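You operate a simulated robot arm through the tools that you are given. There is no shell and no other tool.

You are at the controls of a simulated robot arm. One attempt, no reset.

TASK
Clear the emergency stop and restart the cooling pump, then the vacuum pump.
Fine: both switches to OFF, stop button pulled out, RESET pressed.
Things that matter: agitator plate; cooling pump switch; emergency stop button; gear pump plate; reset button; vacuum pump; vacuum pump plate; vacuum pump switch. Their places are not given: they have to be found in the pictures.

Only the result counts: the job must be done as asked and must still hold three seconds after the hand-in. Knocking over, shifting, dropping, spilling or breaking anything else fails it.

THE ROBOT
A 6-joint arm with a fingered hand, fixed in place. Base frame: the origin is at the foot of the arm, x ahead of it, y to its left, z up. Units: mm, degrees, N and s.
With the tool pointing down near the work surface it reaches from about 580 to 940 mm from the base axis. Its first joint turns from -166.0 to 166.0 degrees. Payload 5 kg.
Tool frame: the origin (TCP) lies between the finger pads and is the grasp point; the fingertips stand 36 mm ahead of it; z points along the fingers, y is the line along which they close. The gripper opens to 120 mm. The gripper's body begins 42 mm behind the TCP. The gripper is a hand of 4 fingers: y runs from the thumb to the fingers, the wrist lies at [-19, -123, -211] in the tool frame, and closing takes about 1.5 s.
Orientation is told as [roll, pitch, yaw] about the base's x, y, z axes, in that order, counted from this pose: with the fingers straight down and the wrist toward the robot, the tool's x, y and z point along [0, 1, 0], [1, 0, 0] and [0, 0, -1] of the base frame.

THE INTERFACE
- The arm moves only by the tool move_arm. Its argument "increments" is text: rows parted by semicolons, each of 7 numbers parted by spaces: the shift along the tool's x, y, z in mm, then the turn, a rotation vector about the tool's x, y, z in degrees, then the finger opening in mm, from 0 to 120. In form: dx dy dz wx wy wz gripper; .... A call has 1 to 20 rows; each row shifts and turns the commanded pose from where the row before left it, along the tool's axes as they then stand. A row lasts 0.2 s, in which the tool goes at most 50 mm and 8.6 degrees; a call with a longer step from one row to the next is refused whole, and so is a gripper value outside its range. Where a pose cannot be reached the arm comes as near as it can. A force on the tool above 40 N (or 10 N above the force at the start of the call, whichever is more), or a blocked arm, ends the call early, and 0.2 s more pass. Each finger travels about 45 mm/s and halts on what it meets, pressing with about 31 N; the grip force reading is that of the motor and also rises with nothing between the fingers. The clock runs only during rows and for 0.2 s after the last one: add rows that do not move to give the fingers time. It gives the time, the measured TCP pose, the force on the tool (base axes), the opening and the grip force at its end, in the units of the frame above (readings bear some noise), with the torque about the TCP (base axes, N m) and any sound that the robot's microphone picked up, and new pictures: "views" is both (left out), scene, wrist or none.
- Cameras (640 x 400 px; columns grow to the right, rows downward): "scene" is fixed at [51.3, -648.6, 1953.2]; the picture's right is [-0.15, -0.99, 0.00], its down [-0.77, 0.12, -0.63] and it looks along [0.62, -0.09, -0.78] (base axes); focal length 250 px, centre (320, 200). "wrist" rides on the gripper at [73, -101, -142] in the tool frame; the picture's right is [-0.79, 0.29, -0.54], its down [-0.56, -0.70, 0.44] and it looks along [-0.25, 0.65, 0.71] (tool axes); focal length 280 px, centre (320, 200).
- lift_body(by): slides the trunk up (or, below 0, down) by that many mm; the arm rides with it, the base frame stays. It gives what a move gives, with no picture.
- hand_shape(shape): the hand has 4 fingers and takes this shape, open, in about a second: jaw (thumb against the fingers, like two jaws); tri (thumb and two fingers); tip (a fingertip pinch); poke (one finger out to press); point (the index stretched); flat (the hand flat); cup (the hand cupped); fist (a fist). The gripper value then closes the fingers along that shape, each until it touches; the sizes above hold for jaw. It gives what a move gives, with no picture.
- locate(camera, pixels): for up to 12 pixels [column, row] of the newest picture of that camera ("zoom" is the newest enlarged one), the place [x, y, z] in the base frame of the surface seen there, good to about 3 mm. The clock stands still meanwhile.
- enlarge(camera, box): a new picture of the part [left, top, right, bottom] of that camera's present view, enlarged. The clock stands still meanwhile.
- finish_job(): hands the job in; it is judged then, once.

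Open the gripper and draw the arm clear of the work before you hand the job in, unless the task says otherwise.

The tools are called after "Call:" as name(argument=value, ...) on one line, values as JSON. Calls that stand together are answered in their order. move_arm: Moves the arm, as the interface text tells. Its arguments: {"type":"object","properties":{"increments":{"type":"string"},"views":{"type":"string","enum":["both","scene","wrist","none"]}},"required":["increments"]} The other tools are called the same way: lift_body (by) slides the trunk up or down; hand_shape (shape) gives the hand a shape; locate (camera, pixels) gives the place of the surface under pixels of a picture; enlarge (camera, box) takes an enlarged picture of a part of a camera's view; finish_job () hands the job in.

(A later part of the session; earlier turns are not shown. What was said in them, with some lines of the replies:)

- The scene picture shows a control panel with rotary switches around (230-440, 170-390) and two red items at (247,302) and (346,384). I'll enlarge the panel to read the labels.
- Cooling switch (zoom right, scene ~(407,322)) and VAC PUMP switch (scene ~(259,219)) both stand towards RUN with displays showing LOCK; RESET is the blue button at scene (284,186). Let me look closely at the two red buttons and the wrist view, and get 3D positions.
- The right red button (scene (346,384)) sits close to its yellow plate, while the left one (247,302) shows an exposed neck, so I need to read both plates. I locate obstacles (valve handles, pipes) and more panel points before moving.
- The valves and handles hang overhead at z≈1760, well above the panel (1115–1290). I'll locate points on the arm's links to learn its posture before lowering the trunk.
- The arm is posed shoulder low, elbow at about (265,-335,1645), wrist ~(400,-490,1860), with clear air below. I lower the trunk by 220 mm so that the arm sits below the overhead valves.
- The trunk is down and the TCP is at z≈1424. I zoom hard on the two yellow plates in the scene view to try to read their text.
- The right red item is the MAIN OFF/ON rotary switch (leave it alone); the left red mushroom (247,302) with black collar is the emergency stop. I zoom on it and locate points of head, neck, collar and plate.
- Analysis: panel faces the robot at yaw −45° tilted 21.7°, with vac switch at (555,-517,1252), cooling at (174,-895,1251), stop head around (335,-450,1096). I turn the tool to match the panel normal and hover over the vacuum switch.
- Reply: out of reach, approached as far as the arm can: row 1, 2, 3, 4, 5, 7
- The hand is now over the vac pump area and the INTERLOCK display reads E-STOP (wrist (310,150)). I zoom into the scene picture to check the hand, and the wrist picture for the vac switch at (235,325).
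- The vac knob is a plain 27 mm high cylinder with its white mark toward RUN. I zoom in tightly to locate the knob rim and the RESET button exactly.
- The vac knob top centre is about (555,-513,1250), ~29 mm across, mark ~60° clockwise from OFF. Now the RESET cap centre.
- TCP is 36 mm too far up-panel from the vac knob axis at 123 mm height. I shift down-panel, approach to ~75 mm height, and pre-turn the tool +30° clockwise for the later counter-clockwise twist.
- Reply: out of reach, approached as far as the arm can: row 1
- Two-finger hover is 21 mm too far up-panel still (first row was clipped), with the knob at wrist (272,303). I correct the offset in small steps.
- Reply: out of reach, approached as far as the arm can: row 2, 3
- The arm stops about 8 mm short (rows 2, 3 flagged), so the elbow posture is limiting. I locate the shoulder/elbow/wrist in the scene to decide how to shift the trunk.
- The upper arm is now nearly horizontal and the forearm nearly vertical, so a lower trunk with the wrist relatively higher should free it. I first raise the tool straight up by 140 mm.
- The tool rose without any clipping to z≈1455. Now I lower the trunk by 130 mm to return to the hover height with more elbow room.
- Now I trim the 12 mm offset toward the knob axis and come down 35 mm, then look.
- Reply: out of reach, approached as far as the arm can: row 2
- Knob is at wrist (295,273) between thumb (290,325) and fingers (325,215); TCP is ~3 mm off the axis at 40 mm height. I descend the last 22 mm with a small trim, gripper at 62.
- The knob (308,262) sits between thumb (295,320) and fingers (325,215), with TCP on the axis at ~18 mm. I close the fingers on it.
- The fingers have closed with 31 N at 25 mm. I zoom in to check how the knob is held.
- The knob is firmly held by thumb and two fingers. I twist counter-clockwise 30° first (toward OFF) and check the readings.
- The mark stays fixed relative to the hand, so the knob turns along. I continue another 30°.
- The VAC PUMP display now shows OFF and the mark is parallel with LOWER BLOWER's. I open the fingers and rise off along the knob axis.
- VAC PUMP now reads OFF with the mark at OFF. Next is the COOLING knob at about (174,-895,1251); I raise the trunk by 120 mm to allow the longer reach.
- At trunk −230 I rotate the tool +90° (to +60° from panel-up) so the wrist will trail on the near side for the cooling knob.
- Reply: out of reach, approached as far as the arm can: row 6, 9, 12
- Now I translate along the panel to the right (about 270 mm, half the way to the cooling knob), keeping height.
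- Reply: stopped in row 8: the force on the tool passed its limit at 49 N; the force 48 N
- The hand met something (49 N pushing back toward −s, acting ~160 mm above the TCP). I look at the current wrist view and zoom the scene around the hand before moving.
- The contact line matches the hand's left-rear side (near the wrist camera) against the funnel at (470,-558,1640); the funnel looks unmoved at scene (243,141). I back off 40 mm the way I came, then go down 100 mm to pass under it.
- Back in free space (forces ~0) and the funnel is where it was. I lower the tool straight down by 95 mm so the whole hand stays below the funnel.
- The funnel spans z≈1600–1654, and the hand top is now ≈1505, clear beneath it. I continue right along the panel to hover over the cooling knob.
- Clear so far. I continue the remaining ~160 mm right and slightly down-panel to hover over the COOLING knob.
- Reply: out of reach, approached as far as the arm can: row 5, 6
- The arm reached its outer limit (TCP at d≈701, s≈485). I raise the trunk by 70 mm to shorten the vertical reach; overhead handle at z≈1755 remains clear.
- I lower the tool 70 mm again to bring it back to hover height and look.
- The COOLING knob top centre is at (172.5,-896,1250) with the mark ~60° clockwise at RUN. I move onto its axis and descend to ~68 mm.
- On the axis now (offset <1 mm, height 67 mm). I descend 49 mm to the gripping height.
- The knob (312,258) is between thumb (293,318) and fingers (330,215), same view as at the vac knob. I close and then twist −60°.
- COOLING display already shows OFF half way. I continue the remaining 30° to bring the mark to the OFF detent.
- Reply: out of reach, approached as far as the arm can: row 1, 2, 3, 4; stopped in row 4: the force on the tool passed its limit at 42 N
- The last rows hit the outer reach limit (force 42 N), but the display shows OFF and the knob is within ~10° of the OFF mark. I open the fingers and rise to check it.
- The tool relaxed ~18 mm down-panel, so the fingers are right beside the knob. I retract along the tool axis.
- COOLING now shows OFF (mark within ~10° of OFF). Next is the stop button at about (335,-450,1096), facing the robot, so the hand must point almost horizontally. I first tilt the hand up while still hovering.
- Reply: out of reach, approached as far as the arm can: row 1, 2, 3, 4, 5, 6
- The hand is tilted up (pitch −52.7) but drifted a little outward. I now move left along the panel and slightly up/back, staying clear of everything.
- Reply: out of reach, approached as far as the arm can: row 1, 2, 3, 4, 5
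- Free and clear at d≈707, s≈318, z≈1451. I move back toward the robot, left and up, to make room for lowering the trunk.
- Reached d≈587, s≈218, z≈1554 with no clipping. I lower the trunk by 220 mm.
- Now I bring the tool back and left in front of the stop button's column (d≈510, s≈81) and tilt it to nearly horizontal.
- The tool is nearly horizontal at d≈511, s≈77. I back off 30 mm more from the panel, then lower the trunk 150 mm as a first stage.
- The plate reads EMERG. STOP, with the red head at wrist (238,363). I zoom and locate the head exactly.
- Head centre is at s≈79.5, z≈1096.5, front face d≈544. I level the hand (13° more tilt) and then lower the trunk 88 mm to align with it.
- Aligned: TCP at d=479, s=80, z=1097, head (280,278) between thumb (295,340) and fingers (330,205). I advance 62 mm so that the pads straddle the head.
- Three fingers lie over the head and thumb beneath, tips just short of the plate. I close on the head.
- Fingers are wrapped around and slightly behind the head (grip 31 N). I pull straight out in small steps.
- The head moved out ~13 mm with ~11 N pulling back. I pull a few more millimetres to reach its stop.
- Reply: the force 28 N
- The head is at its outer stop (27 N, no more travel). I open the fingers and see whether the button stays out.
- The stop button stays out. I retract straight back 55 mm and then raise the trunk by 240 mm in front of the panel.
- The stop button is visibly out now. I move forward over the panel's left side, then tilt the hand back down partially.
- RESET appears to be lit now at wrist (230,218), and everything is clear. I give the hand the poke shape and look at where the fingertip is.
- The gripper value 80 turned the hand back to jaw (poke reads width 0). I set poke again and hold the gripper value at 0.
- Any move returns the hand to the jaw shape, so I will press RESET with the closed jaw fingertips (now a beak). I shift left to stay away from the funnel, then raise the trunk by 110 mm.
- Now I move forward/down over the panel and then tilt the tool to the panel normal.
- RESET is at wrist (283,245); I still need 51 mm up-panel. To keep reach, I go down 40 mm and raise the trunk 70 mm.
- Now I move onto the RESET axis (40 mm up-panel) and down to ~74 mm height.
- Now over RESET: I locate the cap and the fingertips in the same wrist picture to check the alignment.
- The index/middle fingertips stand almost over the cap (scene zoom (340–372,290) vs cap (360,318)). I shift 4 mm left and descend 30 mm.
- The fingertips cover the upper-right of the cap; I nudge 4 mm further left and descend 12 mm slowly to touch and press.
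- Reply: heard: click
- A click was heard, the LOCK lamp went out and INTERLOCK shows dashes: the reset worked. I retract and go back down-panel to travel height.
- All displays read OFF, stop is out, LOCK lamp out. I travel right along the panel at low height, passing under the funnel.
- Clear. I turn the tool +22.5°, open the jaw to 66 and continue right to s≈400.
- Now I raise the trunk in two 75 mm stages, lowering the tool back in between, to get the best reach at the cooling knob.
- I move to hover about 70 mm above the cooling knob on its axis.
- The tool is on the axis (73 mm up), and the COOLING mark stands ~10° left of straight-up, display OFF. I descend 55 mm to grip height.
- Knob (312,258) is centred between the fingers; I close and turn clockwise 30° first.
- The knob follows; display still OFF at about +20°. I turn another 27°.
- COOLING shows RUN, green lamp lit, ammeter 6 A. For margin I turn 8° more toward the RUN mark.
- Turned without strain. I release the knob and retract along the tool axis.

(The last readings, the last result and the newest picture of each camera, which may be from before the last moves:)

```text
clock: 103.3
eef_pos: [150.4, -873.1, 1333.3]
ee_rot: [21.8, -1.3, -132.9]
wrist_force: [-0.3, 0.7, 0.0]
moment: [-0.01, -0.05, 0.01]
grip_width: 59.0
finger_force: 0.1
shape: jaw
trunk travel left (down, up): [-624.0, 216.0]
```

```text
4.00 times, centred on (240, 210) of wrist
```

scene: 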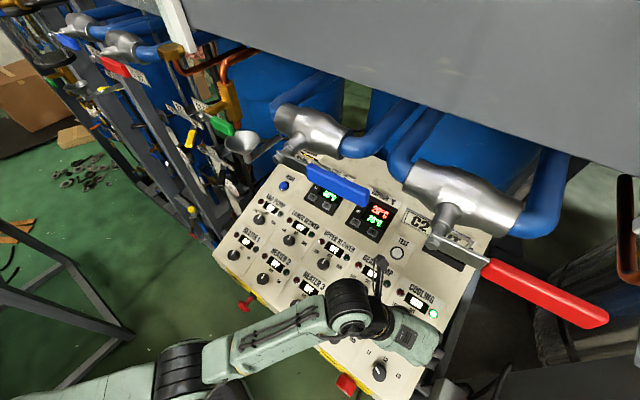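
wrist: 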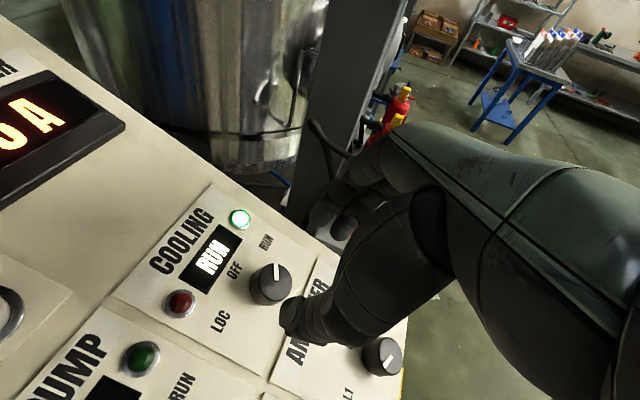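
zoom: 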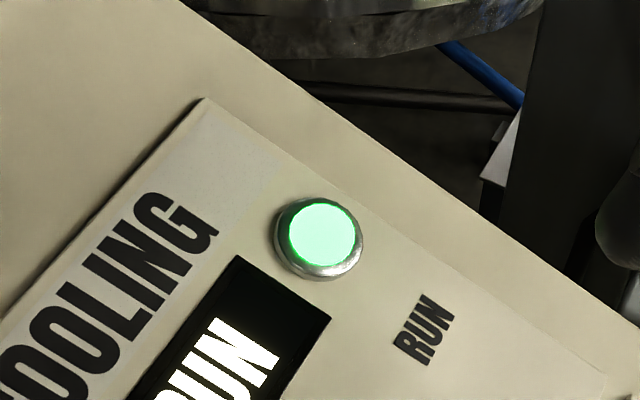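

COOLING runs (knob mark on RUN). Now back toward the VAC PUMP: I rotate back to +22° and move left/up along the way I came.

Call:
move_arm(increments="0 0 0 0 0 -7 62; 0 0 0 0 0 -7 62; 0 0 0 0 0 -7 62; 0 0 0 0 0 -7 62; 0 0 0 0 0 -7 62; 0 0 0 0 0 -7 62; 0 0 0 0 0 -7 62; 0 0 0 0 0 -7 62; 0 0 0 0 0 -7 62; 25.3 3.3 -13.4 0 0 0 62; 25.3 3.3 -13.4 0 0 0 62; 25.3 3.3 -13.4 0 0 0 62; 25.3 3.3 -13.4 0 0 0 62; 25.3 3.3 -13.4 0 0 0 62; 0 0 0 0 0 0 62", views="both")

```text
clock: 106.5
eef_pos: [252.7, -821.2, 1418.3]
ee_rot: [9.1, -20.0, -71.1]
wrist_force: [0.6, -1.1, -0.6]
moment: [0.0, -0.01, 0.01]
grip_width: 59.3
finger_force: 0.1
shape: jaw
trunk travel left (down, up): [-624.0, 216.0]
```

scene: 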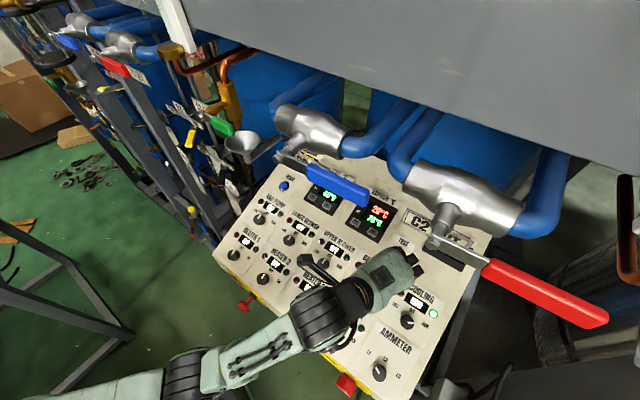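
wrist: 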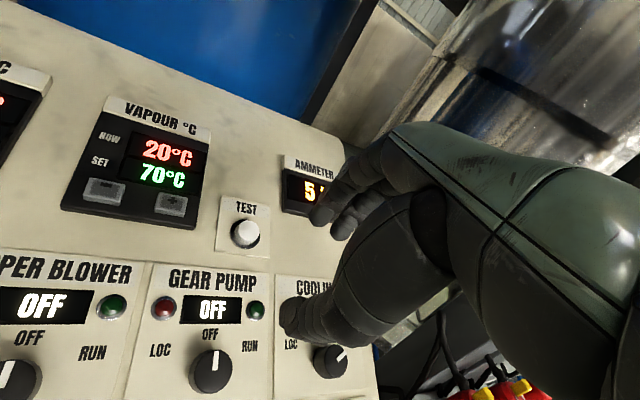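

Clear of the cooling knob (green lamp still lit at scene (433,313)). I lower the trunk 80 mm, raise the tool 70, lower 65 more, as on the way in.

Call:
lift_body(by=-80)

Call:
move_arm(increments="3.3 8 -21.7 0 0 0 62; 3.3 8 -21.7 0 0 0 62; 3.3 8 -21.7 0 0 0 62; 0 0 0 0 0 0 62", views="none")

Call:
lift_body(by=-65)

```text
clock: 107.7
eef_pos: [252.9, -820.4, 1340.2]
ee_rot: [9.0, -20.0, -71.1]
wrist_force: [0.9, 0.7, -0.1]
moment: [0.0, -0.05, 0.0]
grip_width: 59.1
finger_force: 0.0
shape: jaw
trunk travel left (down, up): [-544.0, 296.0]
```

```text
clock: 108.7
eef_pos: [251.8, -821.5, 1409.3]
ee_rot: [9.2, -20.0, -71.2]
wrist_force: [0.3, -0.5, -0.7]
moment: [-0.01, 0.0, 0.02]
grip_width: 58.9
finger_force: 0.1
shape: jaw
trunk travel left (down, up): [-544.0, 296.0]
```

```text
clock: 109.7
eef_pos: [252.1, -821.2, 1344.5]
ee_rot: [9.0, -20.0, -71.3]
wrist_force: [0.2, 0.3, -0.4]
moment: [0.0, 0.02, -0.03]
grip_width: 59.1
finger_force: 0.1
shape: jaw
trunk travel left (down, up): [-479.0, 361.0]
```

I travel left along the verified low path under the funnel to the vac pump side.

Call:
move_arm(increments="29.3 -13 0 0 0 0 62; 29.3 -13 0 0 0 0 62; 29.3 -13 0 0 0 0 62; 29.3 -13 0 0 0 0 62; 29.3 -13 0 0 0 0 62; 29.3 -13 0 0 0 0 62; 0 0 0 0 0 -8 62; 0 0 0 0 0 -8 62; 0 0 0 0 0 -8 62; 30 0 0 0 0 0 62; 30 0 0 0 0 0 62; 30 0 0 0 0 0 62; 30 0 0 0 0 0 62; 30 0 0 0 0 0 62; 30 0 0 0 0 0 62; 30 0 0 0 0 0 62; 30 0 0 0 0 0 62; 0 0 0 0 0 0 62", views="both")

```text
clock: 113.5
eef_pos: [562.0, -519.8, 1342.1]
ee_rot: [-0.1, -21.9, -45.7]
wrist_force: [0.8, 0.1, -0.9]
moment: [0.05, -0.04, -0.02]
grip_width: 59.4
finger_force: 0.0
shape: jaw
trunk travel left (down, up): [-479.0, 361.0]
```

scene: 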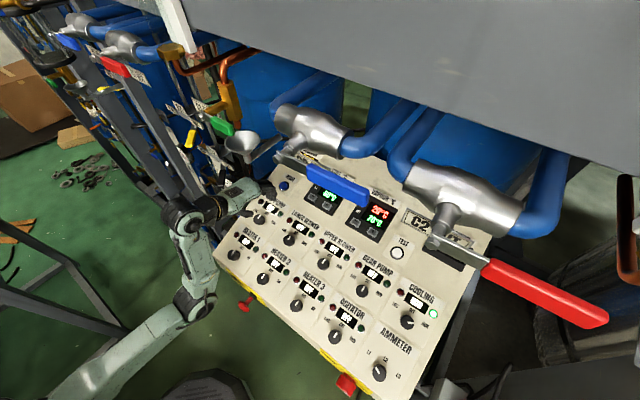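
wrist: 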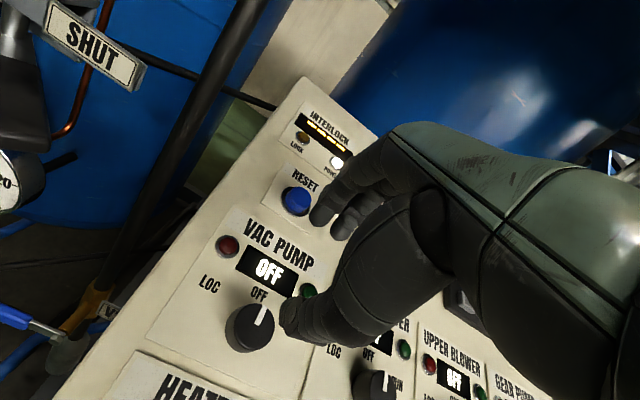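

Above the vac pump region with 43 mm still to go down-panel. I pre-rotate the tool to −25° and move to the knob axis while coming down 35 mm.

Call:
move_arm(increments="0 0 0 0 0 -8 62; 0 0 0 0 0 -8 62; 0 0 0 0 0 -8 62; 4.7 -9.6 8.8 0 0 0 62; 4.7 -9.6 8.8 0 0 0 62; 4.7 -9.6 8.8 0 0 0 62; 4.7 -9.6 8.8 0 0 0 62; 0 0 0 0 0 0 62", views="wrist")

```text
clock: 115.3
eef_pos: [543.9, -500.6, 1295.0]
ee_rot: [-9.5, -19.9, -20.0]
wrist_force: [0.1, 0.1, -0.9]
moment: [-0.01, 0.0, 0.05]
grip_width: 59.4
finger_force: 0.1
shape: jaw
trunk travel left (down, up): [-479.0, 361.0]
```

wrist: 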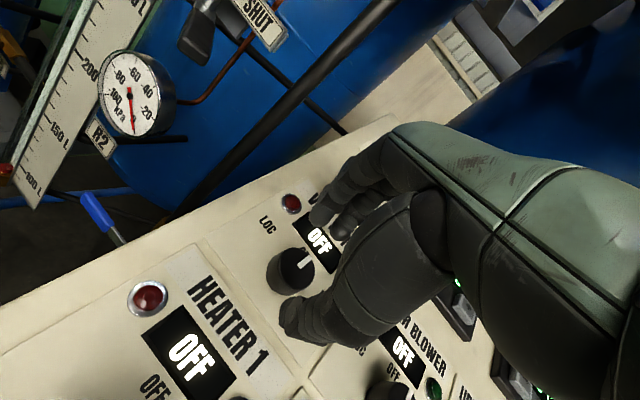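

On axis at 47 mm height, no clipping. I descend 30 mm and grip the knob.

Call:
move_arm(increments="0 0 10 0 0 0 60; 0 -0.8 10 0 0 0 60; 0 0 10 0 0 0 60; 0 0 0 0 0 0 60; 0 0 0 0 0 0 40; 0 0 0 0 0 0 20; 0 0 0 0 0 0 15; 0 0 0 0 0 0 15; 0 0 0 0 0 0 15; 0 0 0 0 0 0 15; 0 0 0 0 0 0 15", views="wrist")

Call:
enlarge(camera="wrist", box=[240, 190, 400, 290])

```text
clock: 117.7
eef_pos: [550.7, -508.6, 1265.7]
ee_rot: [-9.5, -19.8, -19.9]
wrist_force: [-0.9, 0.5, -1.9]
moment: [0.0, 0.01, 0.01]
grip_width: 25.5
finger_force: 31.0
shape: tri
trunk travel left (down, up): [-479.0, 361.0]
```

wrist: 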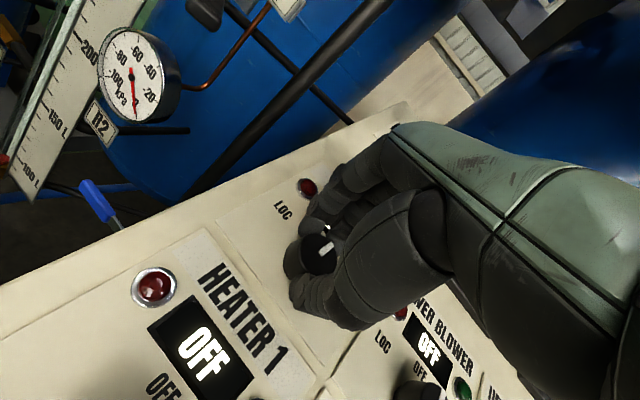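

```text
4.00 times, centred on (320, 240) of wrist
```

zoom: 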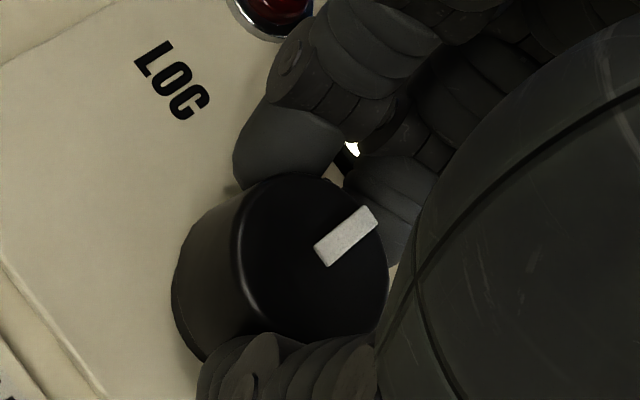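

The knob is gripped firmly (31 N). I turn clockwise 30°, then the next 30° after a check.

Call:
move_arm(increments="0 0 0 0 0 6 15; 0 0 0 0 0 6 15; 0 0 0 0 0 6 15; 0 0 0 0 0 6 15; 0 0 0 0 0 6 15; 0 0 0 0 0 0 15", views="wrist")

```text
clock: 119.1
eef_pos: [551.2, -507.2, 1265.9]
ee_rot: [2.1, -21.7, -52.0]
wrist_force: [-1.4, 2.5, -6.9]
moment: [0.13, 0.09, 0.02]
grip_width: 24.9
finger_force: 31.3
shape: tri
trunk travel left (down, up): [-479.0, 361.0]
```

wrist: 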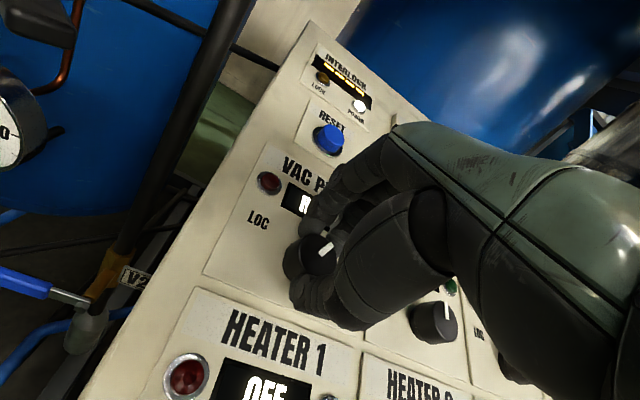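

The display appears to be switching already. I turn a further 27° to reach the RUN mark.

Call:
move_arm(increments="0 0 0 0 0 5.4 15; 0 0 0 0 0 5.4 15; 0 0 0 0 0 5.4 15; 0 0 0 0 0 5.4 15; 0 0 0 0 0 5.4 15; 0 0 0 0 0 0 15", views="both")

Call:
enlarge(camera="wrist", box=[200, 130, 360, 230])

```text
clock: 120.5
eef_pos: [550.3, -507.0, 1265.6]
ee_rot: [12.1, -18.3, -80.6]
wrist_force: [-1.3, 7.0, -9.8]
moment: [0.31, 0.13, 0.05]
grip_width: 24.8
finger_force: 30.6
shape: tri
trunk travel left (down, up): [-479.0, 361.0]
```

scene: 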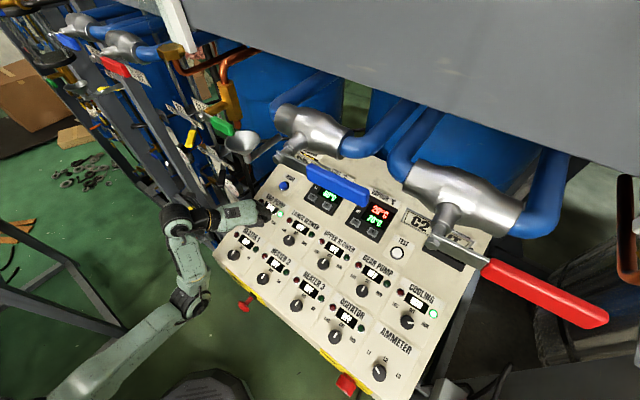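
wrist: 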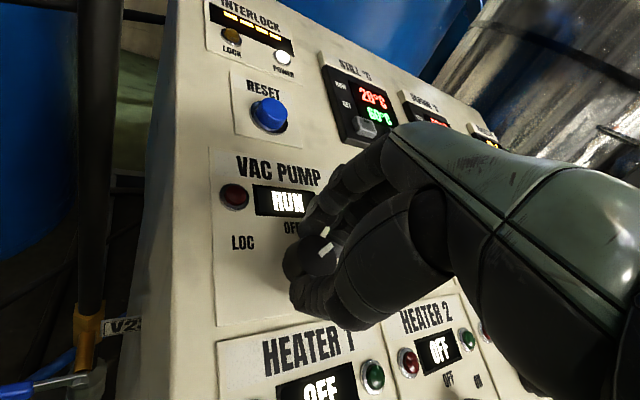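

```text
4.00 times, centred on (280, 180) of wrist
```

zoom: 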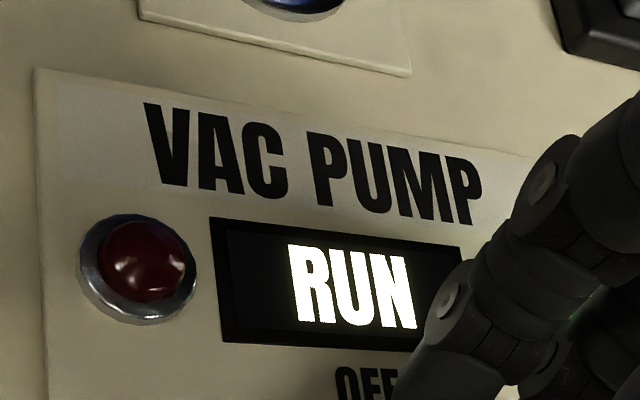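

VAC PUMP shows RUN with its green lamp lit (scene (281,213)). I release the knob and back off along the tool axis.

Call:
move_arm(increments="0 0 0 0 0 0 40; 0 0 0 0 0 0 62; 0 0 0 0 0 0 62; 0 0 0 0 0 0 62; 0 0 -12 0 0 0 62; 0 0 -20 0 0 0 62; 0 0 -20 0 0 0 62; 0 0 -20 0 0 0 62; 0 0 -20 0 0 0 62; 0 0 0 0 0 0 62", views="both")

Call:
enlarge(camera="scene", box=[220, 170, 460, 320])

Call:
enlarge(camera="wrist", box=[160, 100, 400, 250])

```text
clock: 122.7
eef_pos: [545.5, -501.0, 1348.6]
ee_rot: [12.2, -18.5, -80.7]
wrist_force: [0.2, 0.0, -0.2]
moment: [0.01, -0.02, 0.03]
grip_width: 59.3
finger_force: 0.1
shape: jaw
out of reach, approached as far as the arm can: row 7, 8, 9
trunk travel left (down, up): [-479.0, 361.0]
```

scene: 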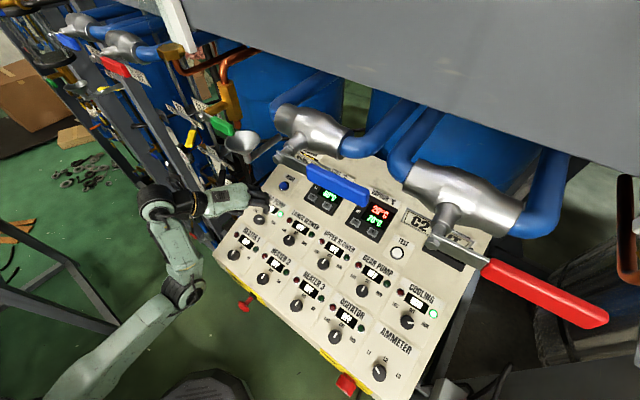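
wrist: 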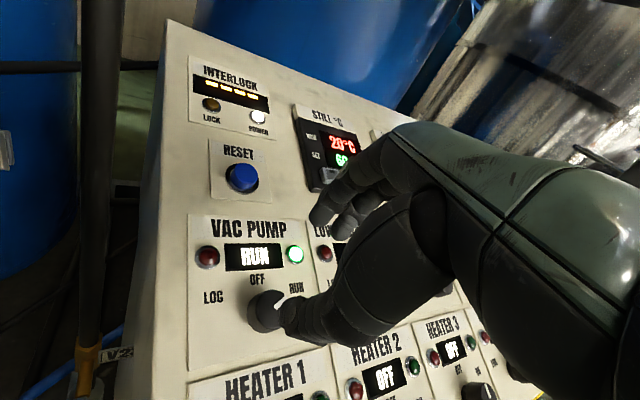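

```text
2.67 times, centred on (340, 245) of scene
```

zoom: 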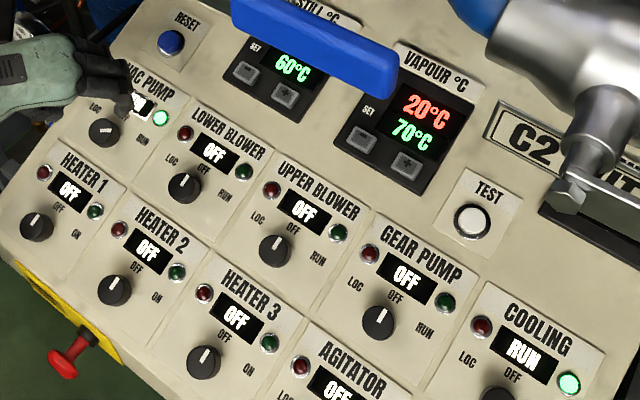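

```text
2.67 times, centred on (280, 175) of wrist
```

zoom: 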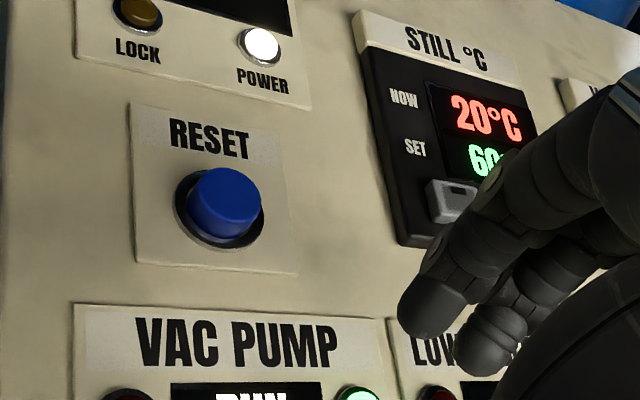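

Both pumps run with green lamps, all others OFF, stop button out, LOCK lamp out. I open the gripper fully and draw the arm clear by raising it 100 mm.

Call:
move_arm(increments="0 0 0 0 0 0 90; 0 0 0 0 0 0 120; 0 0 0 0 0 0 120; 0 0 0 0 0 0 120", views="none")

Call:
lift_body(by=100)

Call:
move_arm(increments="0 0 0 0 0 0 120; 0 0 0 0 0 0 120; 0 0 0 0 0 0 120; 0 0 0 0 0 0 120; 0 0 0 0 0 0 120", views="both")

Call:
enlarge(camera="scene", box=[220, 170, 460, 320])

Call:
enlarge(camera="scene", box=[330, 270, 458, 350])

```text
clock: 123.7
eef_pos: [544.5, -499.7, 1348.5]
ee_rot: [12.1, -18.5, -80.6]
wrist_force: [-0.2, -0.1, 0.1]
moment: [-0.03, -0.03, -0.01]
grip_width: 115.3
finger_force: 0.1
shape: jaw
trunk travel left (down, up): [-479.0, 361.0]
```

```text
clock: 125.0
eef_pos: [545.7, -500.0, 1448.2]
ee_rot: [12.0, -18.5, -80.6]
wrist_force: [0.8, -0.1, 0.1]
moment: [-0.03, 0.05, -0.01]
grip_width: 114.9
finger_force: 0.1
shape: jaw
trunk travel left (down, up): [-579.0, 261.0]
```

```text
clock: 126.2
eef_pos: [545.5, -500.7, 1448.3]
ee_rot: [12.1, -18.5, -80.6]
wrist_force: [0.0, 0.9, 0.0]
moment: [0.0, -0.02, -0.01]
grip_width: 115.4
finger_force: 0.0
shape: jaw
trunk travel left (down, up): [-579.0, 261.0]
```

scene: 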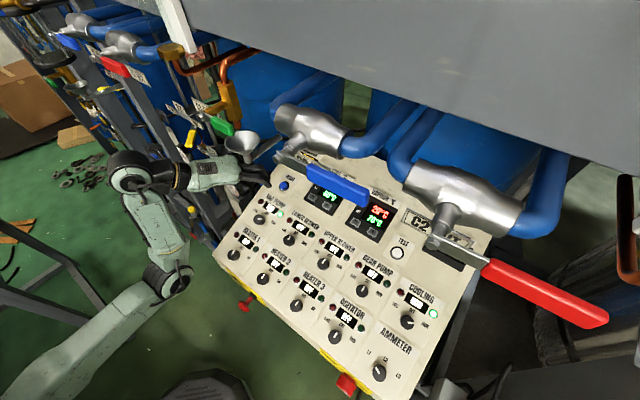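
wrist: 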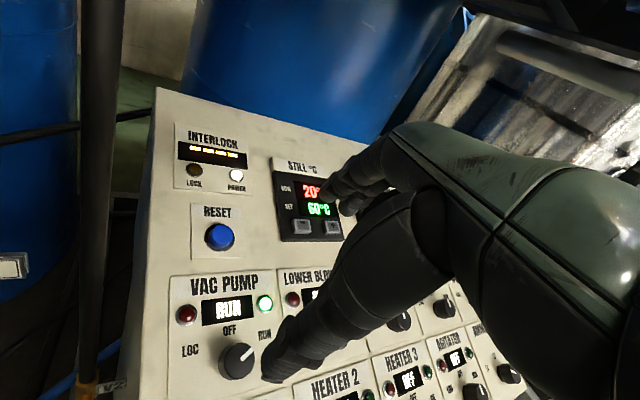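

```text
2.67 times, centred on (340, 245) of scene
```

zoom: 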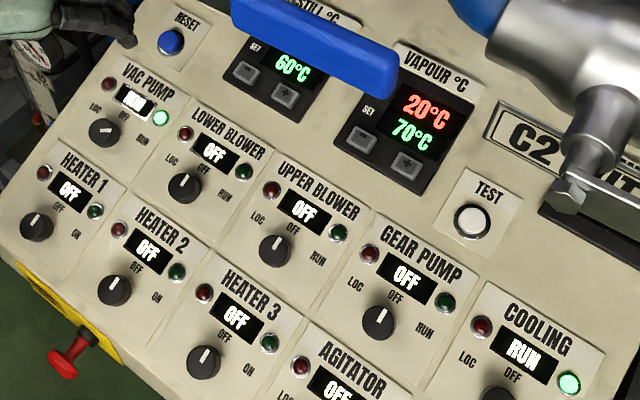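

```text
5.00 times, centred on (394, 310) of scene
```

zoom: 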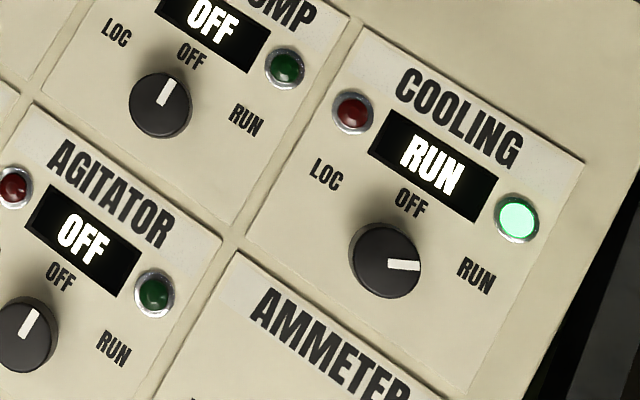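

COOLING and VAC PUMP both show RUN with green lamps, the stop button is out, and LOCK is out. Every other switch still reads OFF, and the open hand is well clear of the panel, so I hand in the job.

Call:
finish_job()

```text
The job is handed in.
```

The emergency stop is cleared, and the cooling pump and then the vacuum pump are running again. I have handed the job in, but no verdict came back.

1. **Switches:** I turned VAC PUMP and COOLING from RUN to OFF, and both displays changed to OFF.
2. **Stop button:** I pulled the button on the EMERG. STOP plate out to its end stop, and it stayed out.
3. **RESET:** One press gave a click. The LOCK lamp went out and the interlock display changed from E-STOP to dashes.
4. **Restart:** I turned COOLING to RUN first, then VAC PUMP. Both showed RUN with green lamps in the last pictures.

**Funnel contact:** While crossing to the cooling switch, the hand pressed against the overhead funnel at about 49 N before the move stopped. I backed off and went underneath. In every picture afterwards the funnel was where it had been.

The other switches still read OFF. I ended with the gripper open and the hand raised clear of the panel.
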